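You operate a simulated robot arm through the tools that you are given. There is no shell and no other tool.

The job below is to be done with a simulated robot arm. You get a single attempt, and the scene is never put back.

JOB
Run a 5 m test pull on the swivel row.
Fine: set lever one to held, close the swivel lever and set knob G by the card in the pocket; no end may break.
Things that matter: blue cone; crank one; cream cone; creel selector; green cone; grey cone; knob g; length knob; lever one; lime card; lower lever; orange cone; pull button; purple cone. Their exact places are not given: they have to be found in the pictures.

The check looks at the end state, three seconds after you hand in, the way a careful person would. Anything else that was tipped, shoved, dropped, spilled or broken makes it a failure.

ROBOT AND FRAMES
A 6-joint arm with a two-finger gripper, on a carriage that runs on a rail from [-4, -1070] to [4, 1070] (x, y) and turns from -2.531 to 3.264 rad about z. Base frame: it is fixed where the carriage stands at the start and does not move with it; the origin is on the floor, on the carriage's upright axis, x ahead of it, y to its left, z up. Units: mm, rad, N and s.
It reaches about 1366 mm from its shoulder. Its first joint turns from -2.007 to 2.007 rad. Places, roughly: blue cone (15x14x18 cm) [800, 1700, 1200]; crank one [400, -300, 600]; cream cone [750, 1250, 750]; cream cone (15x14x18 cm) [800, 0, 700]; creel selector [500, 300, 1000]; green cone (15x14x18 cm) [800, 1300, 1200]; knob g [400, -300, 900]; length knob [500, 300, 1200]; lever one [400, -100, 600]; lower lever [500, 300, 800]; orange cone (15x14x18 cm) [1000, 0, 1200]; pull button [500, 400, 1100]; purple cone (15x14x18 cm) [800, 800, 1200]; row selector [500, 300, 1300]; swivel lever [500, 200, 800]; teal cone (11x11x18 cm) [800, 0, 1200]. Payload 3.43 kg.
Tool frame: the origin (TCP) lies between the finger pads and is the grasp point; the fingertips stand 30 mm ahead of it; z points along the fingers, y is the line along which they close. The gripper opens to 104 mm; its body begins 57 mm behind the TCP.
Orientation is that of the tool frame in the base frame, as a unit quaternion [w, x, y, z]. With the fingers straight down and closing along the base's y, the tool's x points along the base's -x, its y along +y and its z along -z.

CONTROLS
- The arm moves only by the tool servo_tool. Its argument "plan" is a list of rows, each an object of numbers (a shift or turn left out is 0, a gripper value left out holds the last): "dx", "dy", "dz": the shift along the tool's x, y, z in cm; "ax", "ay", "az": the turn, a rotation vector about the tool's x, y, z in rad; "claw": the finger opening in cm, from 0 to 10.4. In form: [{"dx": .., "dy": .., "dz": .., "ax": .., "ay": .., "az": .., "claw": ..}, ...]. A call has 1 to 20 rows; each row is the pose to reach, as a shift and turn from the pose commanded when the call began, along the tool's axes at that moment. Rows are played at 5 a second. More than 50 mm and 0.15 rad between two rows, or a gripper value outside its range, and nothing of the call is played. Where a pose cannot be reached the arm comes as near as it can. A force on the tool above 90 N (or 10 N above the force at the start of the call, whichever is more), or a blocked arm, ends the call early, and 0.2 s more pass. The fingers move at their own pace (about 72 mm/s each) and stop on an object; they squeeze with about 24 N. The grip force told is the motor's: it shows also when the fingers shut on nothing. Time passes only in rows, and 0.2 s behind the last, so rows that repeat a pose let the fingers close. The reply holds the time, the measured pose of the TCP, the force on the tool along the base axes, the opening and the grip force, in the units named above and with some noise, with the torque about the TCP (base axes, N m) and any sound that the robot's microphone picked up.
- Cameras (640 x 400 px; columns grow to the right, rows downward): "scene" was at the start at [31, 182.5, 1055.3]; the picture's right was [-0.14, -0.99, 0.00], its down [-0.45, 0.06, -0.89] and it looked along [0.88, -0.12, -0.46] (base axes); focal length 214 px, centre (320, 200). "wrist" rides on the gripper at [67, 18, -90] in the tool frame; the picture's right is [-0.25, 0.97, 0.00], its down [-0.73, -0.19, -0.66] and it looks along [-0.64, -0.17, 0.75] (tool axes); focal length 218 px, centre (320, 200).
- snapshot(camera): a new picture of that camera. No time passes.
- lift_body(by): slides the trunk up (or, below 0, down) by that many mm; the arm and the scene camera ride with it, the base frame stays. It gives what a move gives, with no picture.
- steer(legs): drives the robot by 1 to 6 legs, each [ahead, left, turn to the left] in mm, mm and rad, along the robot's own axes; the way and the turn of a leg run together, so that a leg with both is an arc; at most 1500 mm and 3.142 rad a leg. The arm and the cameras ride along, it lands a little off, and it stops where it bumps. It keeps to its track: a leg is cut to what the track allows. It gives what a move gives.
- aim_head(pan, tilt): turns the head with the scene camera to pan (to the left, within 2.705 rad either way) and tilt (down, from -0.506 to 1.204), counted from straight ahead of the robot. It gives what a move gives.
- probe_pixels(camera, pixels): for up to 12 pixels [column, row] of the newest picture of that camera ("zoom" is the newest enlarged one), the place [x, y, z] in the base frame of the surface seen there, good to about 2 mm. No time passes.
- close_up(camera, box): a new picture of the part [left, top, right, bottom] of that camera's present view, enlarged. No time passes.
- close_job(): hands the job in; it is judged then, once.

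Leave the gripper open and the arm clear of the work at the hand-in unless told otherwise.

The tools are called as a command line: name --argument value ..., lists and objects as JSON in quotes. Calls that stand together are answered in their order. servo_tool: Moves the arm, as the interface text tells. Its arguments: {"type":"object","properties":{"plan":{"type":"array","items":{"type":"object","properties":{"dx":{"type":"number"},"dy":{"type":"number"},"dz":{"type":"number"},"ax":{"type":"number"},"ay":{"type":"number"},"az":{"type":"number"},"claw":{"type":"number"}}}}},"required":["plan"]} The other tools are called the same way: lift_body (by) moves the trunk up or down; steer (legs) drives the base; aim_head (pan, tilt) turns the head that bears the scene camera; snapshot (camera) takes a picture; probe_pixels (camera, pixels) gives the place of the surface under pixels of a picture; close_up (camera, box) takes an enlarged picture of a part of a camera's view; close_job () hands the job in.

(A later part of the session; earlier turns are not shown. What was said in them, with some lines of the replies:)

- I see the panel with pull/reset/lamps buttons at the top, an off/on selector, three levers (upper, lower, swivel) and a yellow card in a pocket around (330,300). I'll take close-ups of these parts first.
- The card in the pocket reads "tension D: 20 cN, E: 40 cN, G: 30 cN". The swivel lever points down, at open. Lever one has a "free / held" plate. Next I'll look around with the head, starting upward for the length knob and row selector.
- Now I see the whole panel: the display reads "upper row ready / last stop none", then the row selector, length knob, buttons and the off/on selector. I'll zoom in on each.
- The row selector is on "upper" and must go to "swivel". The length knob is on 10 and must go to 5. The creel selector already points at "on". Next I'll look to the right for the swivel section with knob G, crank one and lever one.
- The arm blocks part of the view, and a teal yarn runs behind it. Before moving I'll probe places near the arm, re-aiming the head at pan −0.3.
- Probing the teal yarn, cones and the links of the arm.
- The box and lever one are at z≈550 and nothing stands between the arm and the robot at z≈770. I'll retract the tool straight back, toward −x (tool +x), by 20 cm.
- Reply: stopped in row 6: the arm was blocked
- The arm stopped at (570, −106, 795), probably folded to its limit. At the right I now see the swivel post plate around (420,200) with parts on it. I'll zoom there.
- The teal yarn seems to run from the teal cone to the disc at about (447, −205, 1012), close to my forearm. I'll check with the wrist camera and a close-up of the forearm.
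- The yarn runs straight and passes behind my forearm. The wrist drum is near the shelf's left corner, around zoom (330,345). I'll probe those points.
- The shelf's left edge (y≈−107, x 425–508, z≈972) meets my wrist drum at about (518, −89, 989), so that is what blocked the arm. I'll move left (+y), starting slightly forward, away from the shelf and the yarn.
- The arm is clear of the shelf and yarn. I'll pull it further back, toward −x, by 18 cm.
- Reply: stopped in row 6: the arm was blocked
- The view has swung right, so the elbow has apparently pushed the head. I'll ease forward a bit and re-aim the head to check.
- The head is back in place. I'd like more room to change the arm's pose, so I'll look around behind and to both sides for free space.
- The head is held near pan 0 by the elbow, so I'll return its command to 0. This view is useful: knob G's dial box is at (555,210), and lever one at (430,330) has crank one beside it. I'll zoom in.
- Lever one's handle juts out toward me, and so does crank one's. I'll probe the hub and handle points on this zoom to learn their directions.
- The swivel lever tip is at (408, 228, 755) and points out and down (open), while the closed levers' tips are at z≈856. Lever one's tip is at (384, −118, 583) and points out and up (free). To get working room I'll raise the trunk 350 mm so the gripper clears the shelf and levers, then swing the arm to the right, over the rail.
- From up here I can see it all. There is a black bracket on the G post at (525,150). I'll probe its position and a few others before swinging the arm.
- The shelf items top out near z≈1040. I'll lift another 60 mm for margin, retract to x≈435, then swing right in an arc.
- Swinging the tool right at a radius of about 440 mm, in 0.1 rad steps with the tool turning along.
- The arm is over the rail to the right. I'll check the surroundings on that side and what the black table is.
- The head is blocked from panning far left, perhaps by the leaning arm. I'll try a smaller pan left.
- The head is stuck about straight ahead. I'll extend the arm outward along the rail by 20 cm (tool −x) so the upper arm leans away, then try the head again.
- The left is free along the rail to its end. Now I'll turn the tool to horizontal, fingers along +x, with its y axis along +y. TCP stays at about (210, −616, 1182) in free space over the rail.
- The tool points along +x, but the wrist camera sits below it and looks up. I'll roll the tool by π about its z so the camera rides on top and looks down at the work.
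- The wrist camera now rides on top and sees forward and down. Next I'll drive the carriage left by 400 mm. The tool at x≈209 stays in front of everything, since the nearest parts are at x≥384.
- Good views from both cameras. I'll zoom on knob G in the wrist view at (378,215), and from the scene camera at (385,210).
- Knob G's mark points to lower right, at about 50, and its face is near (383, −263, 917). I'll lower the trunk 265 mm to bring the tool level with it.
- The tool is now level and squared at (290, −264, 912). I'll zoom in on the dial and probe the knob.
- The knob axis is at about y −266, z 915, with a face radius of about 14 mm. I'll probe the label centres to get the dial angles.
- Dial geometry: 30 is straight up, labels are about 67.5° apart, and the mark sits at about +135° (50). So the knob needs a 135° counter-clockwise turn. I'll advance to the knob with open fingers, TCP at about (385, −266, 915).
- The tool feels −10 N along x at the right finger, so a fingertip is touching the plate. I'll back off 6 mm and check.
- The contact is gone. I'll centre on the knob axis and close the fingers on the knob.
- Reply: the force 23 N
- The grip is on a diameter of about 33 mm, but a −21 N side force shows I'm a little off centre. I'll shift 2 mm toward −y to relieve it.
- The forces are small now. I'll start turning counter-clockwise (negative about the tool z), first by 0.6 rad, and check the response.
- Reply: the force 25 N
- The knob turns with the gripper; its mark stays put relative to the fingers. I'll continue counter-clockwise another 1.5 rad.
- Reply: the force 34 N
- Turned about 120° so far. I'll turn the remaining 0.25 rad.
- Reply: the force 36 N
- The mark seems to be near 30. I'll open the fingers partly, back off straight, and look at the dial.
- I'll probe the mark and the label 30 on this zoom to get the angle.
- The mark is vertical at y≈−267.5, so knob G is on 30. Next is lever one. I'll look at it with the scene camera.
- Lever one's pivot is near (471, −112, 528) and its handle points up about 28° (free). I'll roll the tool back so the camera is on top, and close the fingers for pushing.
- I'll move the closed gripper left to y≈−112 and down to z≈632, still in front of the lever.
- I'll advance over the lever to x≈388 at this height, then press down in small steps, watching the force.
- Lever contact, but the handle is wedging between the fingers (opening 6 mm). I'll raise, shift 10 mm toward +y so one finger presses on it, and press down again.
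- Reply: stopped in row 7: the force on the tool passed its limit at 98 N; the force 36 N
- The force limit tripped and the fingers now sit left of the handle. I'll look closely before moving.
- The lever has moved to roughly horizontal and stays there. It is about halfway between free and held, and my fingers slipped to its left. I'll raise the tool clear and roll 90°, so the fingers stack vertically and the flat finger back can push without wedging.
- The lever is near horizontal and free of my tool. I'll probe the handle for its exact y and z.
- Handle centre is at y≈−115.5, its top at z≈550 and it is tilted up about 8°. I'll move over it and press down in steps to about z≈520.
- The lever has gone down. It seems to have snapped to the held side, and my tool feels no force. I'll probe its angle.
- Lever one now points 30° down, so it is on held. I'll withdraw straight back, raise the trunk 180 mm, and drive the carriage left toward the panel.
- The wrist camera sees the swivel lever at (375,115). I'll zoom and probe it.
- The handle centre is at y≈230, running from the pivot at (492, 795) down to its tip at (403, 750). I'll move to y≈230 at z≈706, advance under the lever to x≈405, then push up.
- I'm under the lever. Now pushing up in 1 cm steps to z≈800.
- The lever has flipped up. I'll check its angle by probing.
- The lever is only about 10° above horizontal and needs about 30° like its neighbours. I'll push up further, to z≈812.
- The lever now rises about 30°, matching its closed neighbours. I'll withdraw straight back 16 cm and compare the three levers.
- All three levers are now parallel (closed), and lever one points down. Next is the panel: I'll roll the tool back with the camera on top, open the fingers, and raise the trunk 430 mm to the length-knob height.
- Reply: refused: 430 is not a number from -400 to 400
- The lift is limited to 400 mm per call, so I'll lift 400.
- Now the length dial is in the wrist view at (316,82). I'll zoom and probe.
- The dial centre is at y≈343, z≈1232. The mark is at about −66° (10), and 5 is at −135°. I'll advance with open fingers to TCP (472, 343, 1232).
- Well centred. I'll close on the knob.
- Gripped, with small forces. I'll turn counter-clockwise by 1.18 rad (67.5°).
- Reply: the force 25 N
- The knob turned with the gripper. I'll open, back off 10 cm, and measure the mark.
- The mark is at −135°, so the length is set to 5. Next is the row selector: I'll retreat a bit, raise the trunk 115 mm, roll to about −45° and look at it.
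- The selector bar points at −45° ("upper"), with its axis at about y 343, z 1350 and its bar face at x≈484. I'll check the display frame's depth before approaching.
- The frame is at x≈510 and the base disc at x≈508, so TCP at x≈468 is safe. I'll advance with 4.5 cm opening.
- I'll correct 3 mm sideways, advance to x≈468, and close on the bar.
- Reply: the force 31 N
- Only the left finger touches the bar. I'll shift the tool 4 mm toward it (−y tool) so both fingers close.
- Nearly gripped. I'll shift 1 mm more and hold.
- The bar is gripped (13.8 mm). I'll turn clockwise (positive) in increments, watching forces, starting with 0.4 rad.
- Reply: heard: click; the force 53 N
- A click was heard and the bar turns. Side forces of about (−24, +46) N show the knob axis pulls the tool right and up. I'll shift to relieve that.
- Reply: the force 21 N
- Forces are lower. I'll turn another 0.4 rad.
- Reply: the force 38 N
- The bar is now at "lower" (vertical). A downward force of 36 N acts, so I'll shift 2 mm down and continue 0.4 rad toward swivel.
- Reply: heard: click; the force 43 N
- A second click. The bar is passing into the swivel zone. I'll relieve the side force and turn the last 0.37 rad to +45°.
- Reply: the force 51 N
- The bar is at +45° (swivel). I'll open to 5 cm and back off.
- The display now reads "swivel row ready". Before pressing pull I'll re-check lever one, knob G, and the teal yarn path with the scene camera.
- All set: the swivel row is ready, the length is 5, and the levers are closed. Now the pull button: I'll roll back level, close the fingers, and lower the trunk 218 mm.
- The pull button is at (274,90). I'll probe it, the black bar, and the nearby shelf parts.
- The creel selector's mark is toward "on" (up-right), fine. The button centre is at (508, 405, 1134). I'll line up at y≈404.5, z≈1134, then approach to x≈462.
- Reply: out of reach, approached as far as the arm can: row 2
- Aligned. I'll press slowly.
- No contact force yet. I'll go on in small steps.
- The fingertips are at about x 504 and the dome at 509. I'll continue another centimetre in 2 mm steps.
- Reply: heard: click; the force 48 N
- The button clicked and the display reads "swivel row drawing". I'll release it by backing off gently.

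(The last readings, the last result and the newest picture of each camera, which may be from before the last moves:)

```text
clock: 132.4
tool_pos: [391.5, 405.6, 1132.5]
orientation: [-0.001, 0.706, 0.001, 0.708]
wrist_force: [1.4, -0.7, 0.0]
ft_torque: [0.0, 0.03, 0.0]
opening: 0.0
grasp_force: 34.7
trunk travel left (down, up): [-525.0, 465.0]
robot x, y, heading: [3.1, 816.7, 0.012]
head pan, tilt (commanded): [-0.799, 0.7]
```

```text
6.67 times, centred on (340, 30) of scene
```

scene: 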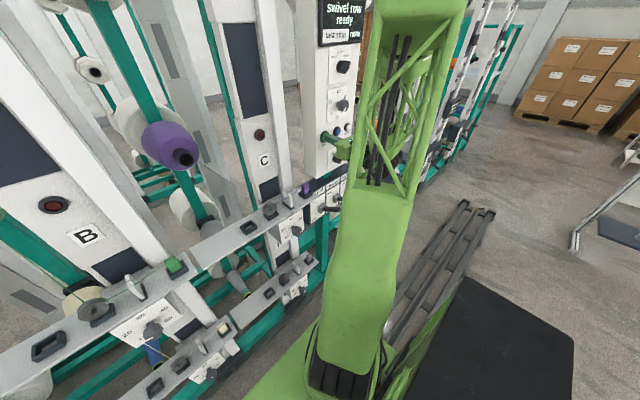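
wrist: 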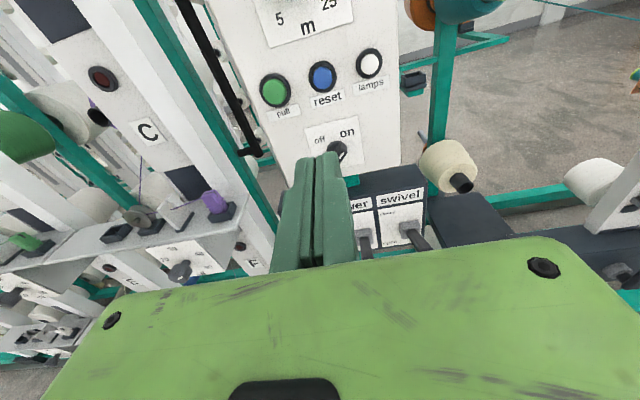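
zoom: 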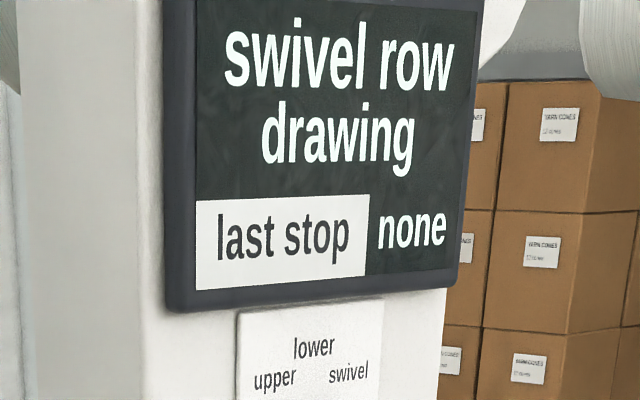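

It is still drawing. I'll move the arm slowly back to a clear place while time passes.

servo_tool --plan '[{"dy": 3, "dz": -2}, {"dy": 6, "dz": -4}, {"dy": 6, "dz": -7, "claw": 3}, {"dy": 6, "dz": -10, "claw": 6}, {"dy": 6, "dz": -12, "claw": 8}, {"dy": 6, "dz": -12, "claw": 8}, {"dy": 6, "dz": -12}, {"dy": 6, "dz": -12}]'

close_up --camera "scene" --box '[300, 0, 380, 60]'

```text
clock: 134.2
tool_pos: [274.3, 345.3, 1129.1]
orientation: [-0.001, 0.706, 0.001, 0.708]
wrist_force: [-0.1, -0.2, 0.5]
ft_torque: [-0.01, 0.0, 0.02]
opening: 80.2
grasp_force: 0.1
trunk travel left (down, up): [-525.0, 465.0]
robot x, y, heading: [5.0, 815.9, 0.009]
head pan, tilt (commanded): [-0.799, 0.7]
```

```text
6.67 times, centred on (340, 30) of scene
```

zoom: 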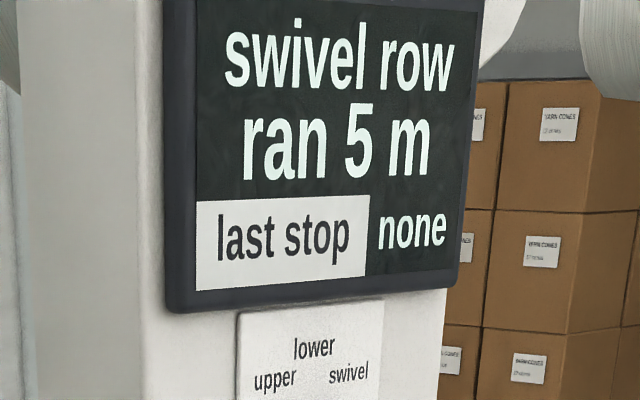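

The display reads "swivel row ran 5 m, last stop none". I'll check the whole work once more: wrist view and scene view of G, lever one, and the levers.

snapshot --camera "wrist"

close_up --camera "wrist" --box '[400, 0, 640, 240]'

snapshot --camera "scene"

```text
taken
```

wrist: 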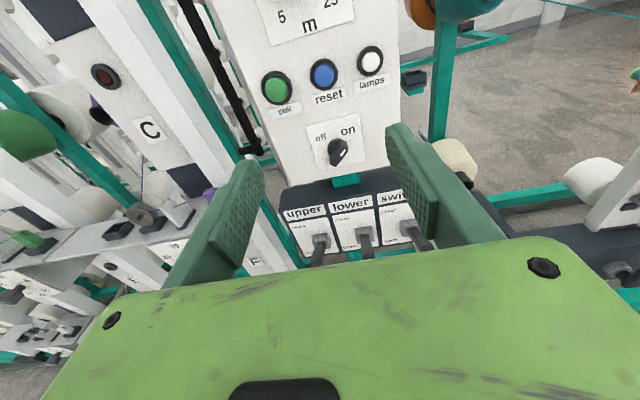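

```text
1.67 times, centred on (520, 120) of wrist
```

zoom: 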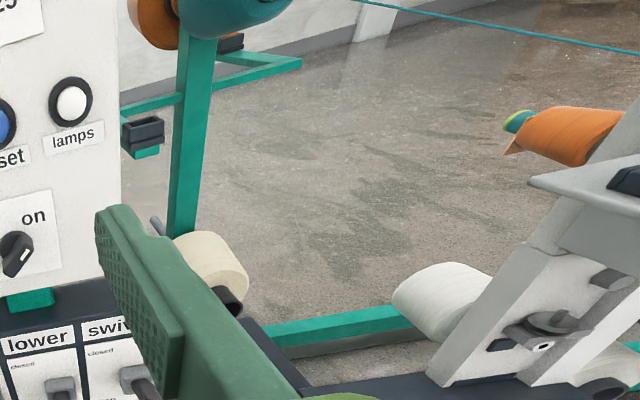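

```text
taken
```

scene: 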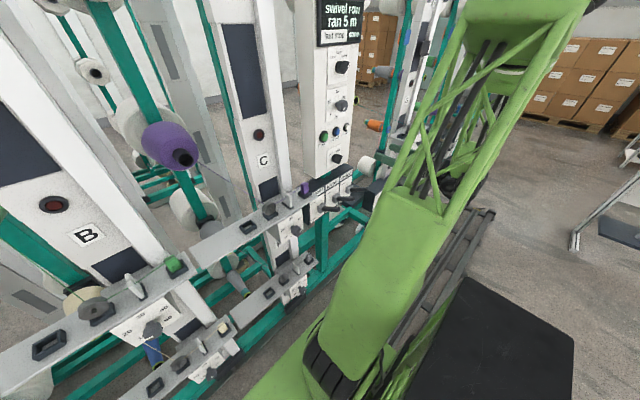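

The yarn is intact and the row ran 5 m. To verify lever one and knob G a last time I'll drive right 380 mm; the tool at x≈274 stays clear.

steer --legs '[[0, -380, 0]]'

snapshot --camera "wrist"

snapshot --camera "scene"

```text
clock: 136.7
tool_pos: [271.4, -34.4, 1129.9]
orientation: [0.001, 0.706, 0.0, 0.709]
wrist_force: [-1.5, 0.5, 0.0]
ft_torque: [0.03, 0.0, 0.04]
opening: 80.2
grasp_force: 0.1
trunk travel left (down, up): [-525.0, 465.0]
robot x, y, heading: [-1.3, 436.9, 0.006]
head pan, tilt (commanded): [-0.799, 0.7]
```

```text
taken
```

wrist: 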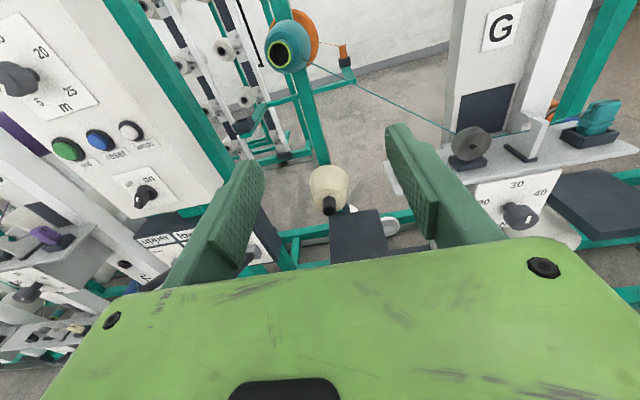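

```text
taken
```

scene: 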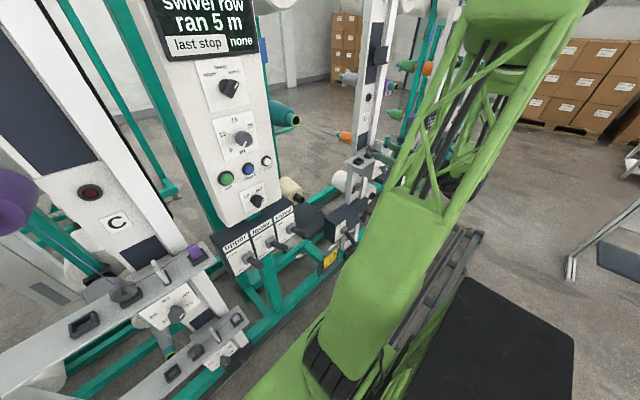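

close_up --camera "scene" --box '[300, 130, 400, 280]'

close_up --camera "wrist" --box '[430, 80, 640, 240]'

close_up --camera "scene" --box '[190, 50, 310, 270]'

```text
2.67 times, centred on (350, 205) of scene
```

zoom: 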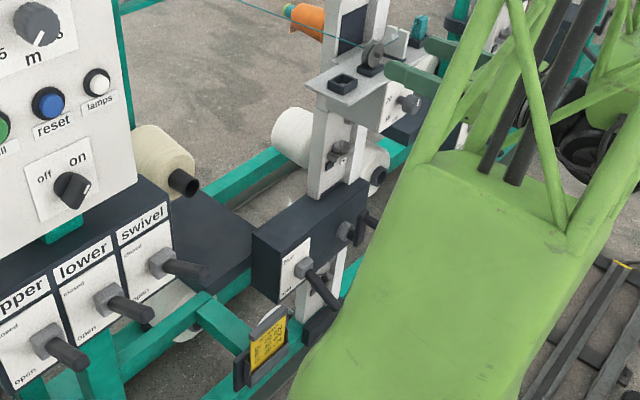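

```text
2.50 times, centred on (535, 160) of wrist
```

zoom: 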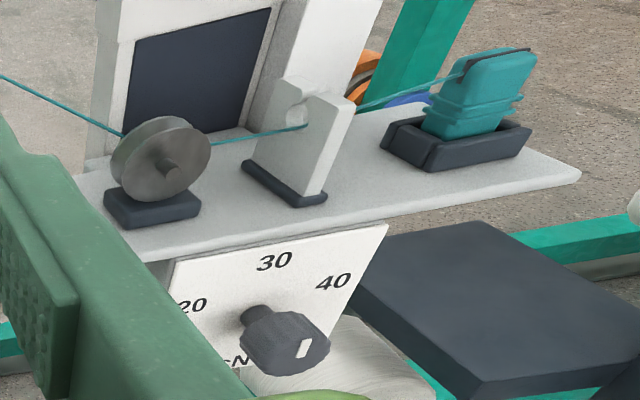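

```text
1.82 times, centred on (250, 160) of scene
```

zoom: 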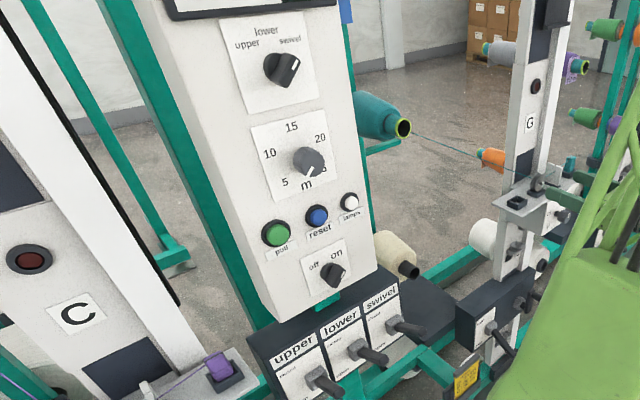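

Everything looks right. One last probe of knob G's mark to make sure it still points straight up.

close_up --camera "wrist" --box '[490, 180, 560, 240]'

probe_pixels --camera "zoom" --pixels '[[325, 260], [335, 245], [345, 230], [250, 260], [400, 270], [320, 320], [310, 200], [240, 90], [435, 140], [360, 240]]'

```text
6.67 times, centred on (525, 210) of wrist
```

zoom: 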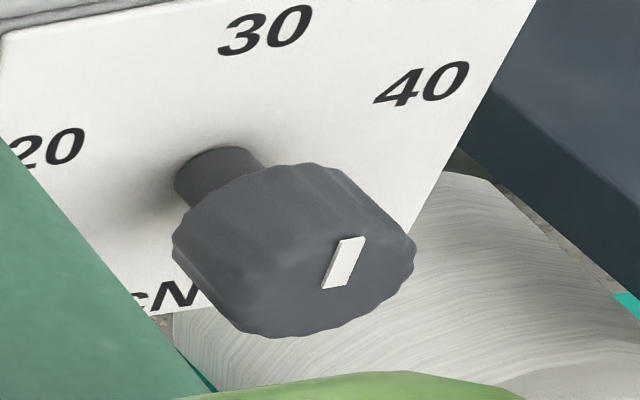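

```text
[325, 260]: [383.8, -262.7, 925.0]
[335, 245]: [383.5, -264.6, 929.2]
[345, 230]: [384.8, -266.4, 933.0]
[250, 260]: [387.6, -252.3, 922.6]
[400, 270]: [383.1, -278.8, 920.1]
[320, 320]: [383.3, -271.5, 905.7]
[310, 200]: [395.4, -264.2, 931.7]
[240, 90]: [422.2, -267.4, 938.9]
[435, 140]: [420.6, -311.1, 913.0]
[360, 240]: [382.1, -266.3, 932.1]
```

probe_pixels --camera "zoom" --pixels '[[334, 284], [342, 265], [351, 243], [265, 30]]'

```text
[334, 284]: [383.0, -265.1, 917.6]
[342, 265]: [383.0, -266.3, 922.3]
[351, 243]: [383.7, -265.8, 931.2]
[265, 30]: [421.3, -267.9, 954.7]
```

Final check results:
- **Knob G:** the mark is vertical, at 30.
- **Levers:** lever one is down (held) and the swivel lever is closed.
- **Pull:** the display shows "swivel row ran 5 m, last stop none".
- **Yarn and robot:** the yarn is intact, the gripper is open and the arm is clear.

I'm handing the job in.

close_job

```text
The job is handed in.
```

The 5 m test pull on the swivel row ran through. The display reads "swivel row ran 5 m, last stop none", and the teal yarn is unbroken. The job is handed in, but I don't have the check's result.

- **Lever one:** set to held; it points about 30° down.
- **Swivel lever:** closed, level with the upper and lower levers.
- **Knob G:** turned from 50 to 30 cN, as the card in the pocket says.
- **Panel:** row selector turned from upper to swivel, length knob from 10 to 5 m, and pull pressed once. The creel selector was already on.

The arm touched things it shouldn't have a few times:
- **Shelf:** early on, the wrist came up against the left corner of the shelf above knob G.
- **Robot's own head:** the elbow pushed it, and I re-aimed it afterwards.
- **Dial plate:** while I was lining up on knob G, a finger pressed on or near its plate with about 10 N.
- **Lever one:** my first push slipped off after a force peak of 98 N, so I pushed again from above.

In the last pictures nothing looked moved or damaged. I left the gripper open and the arm clear of the frame.
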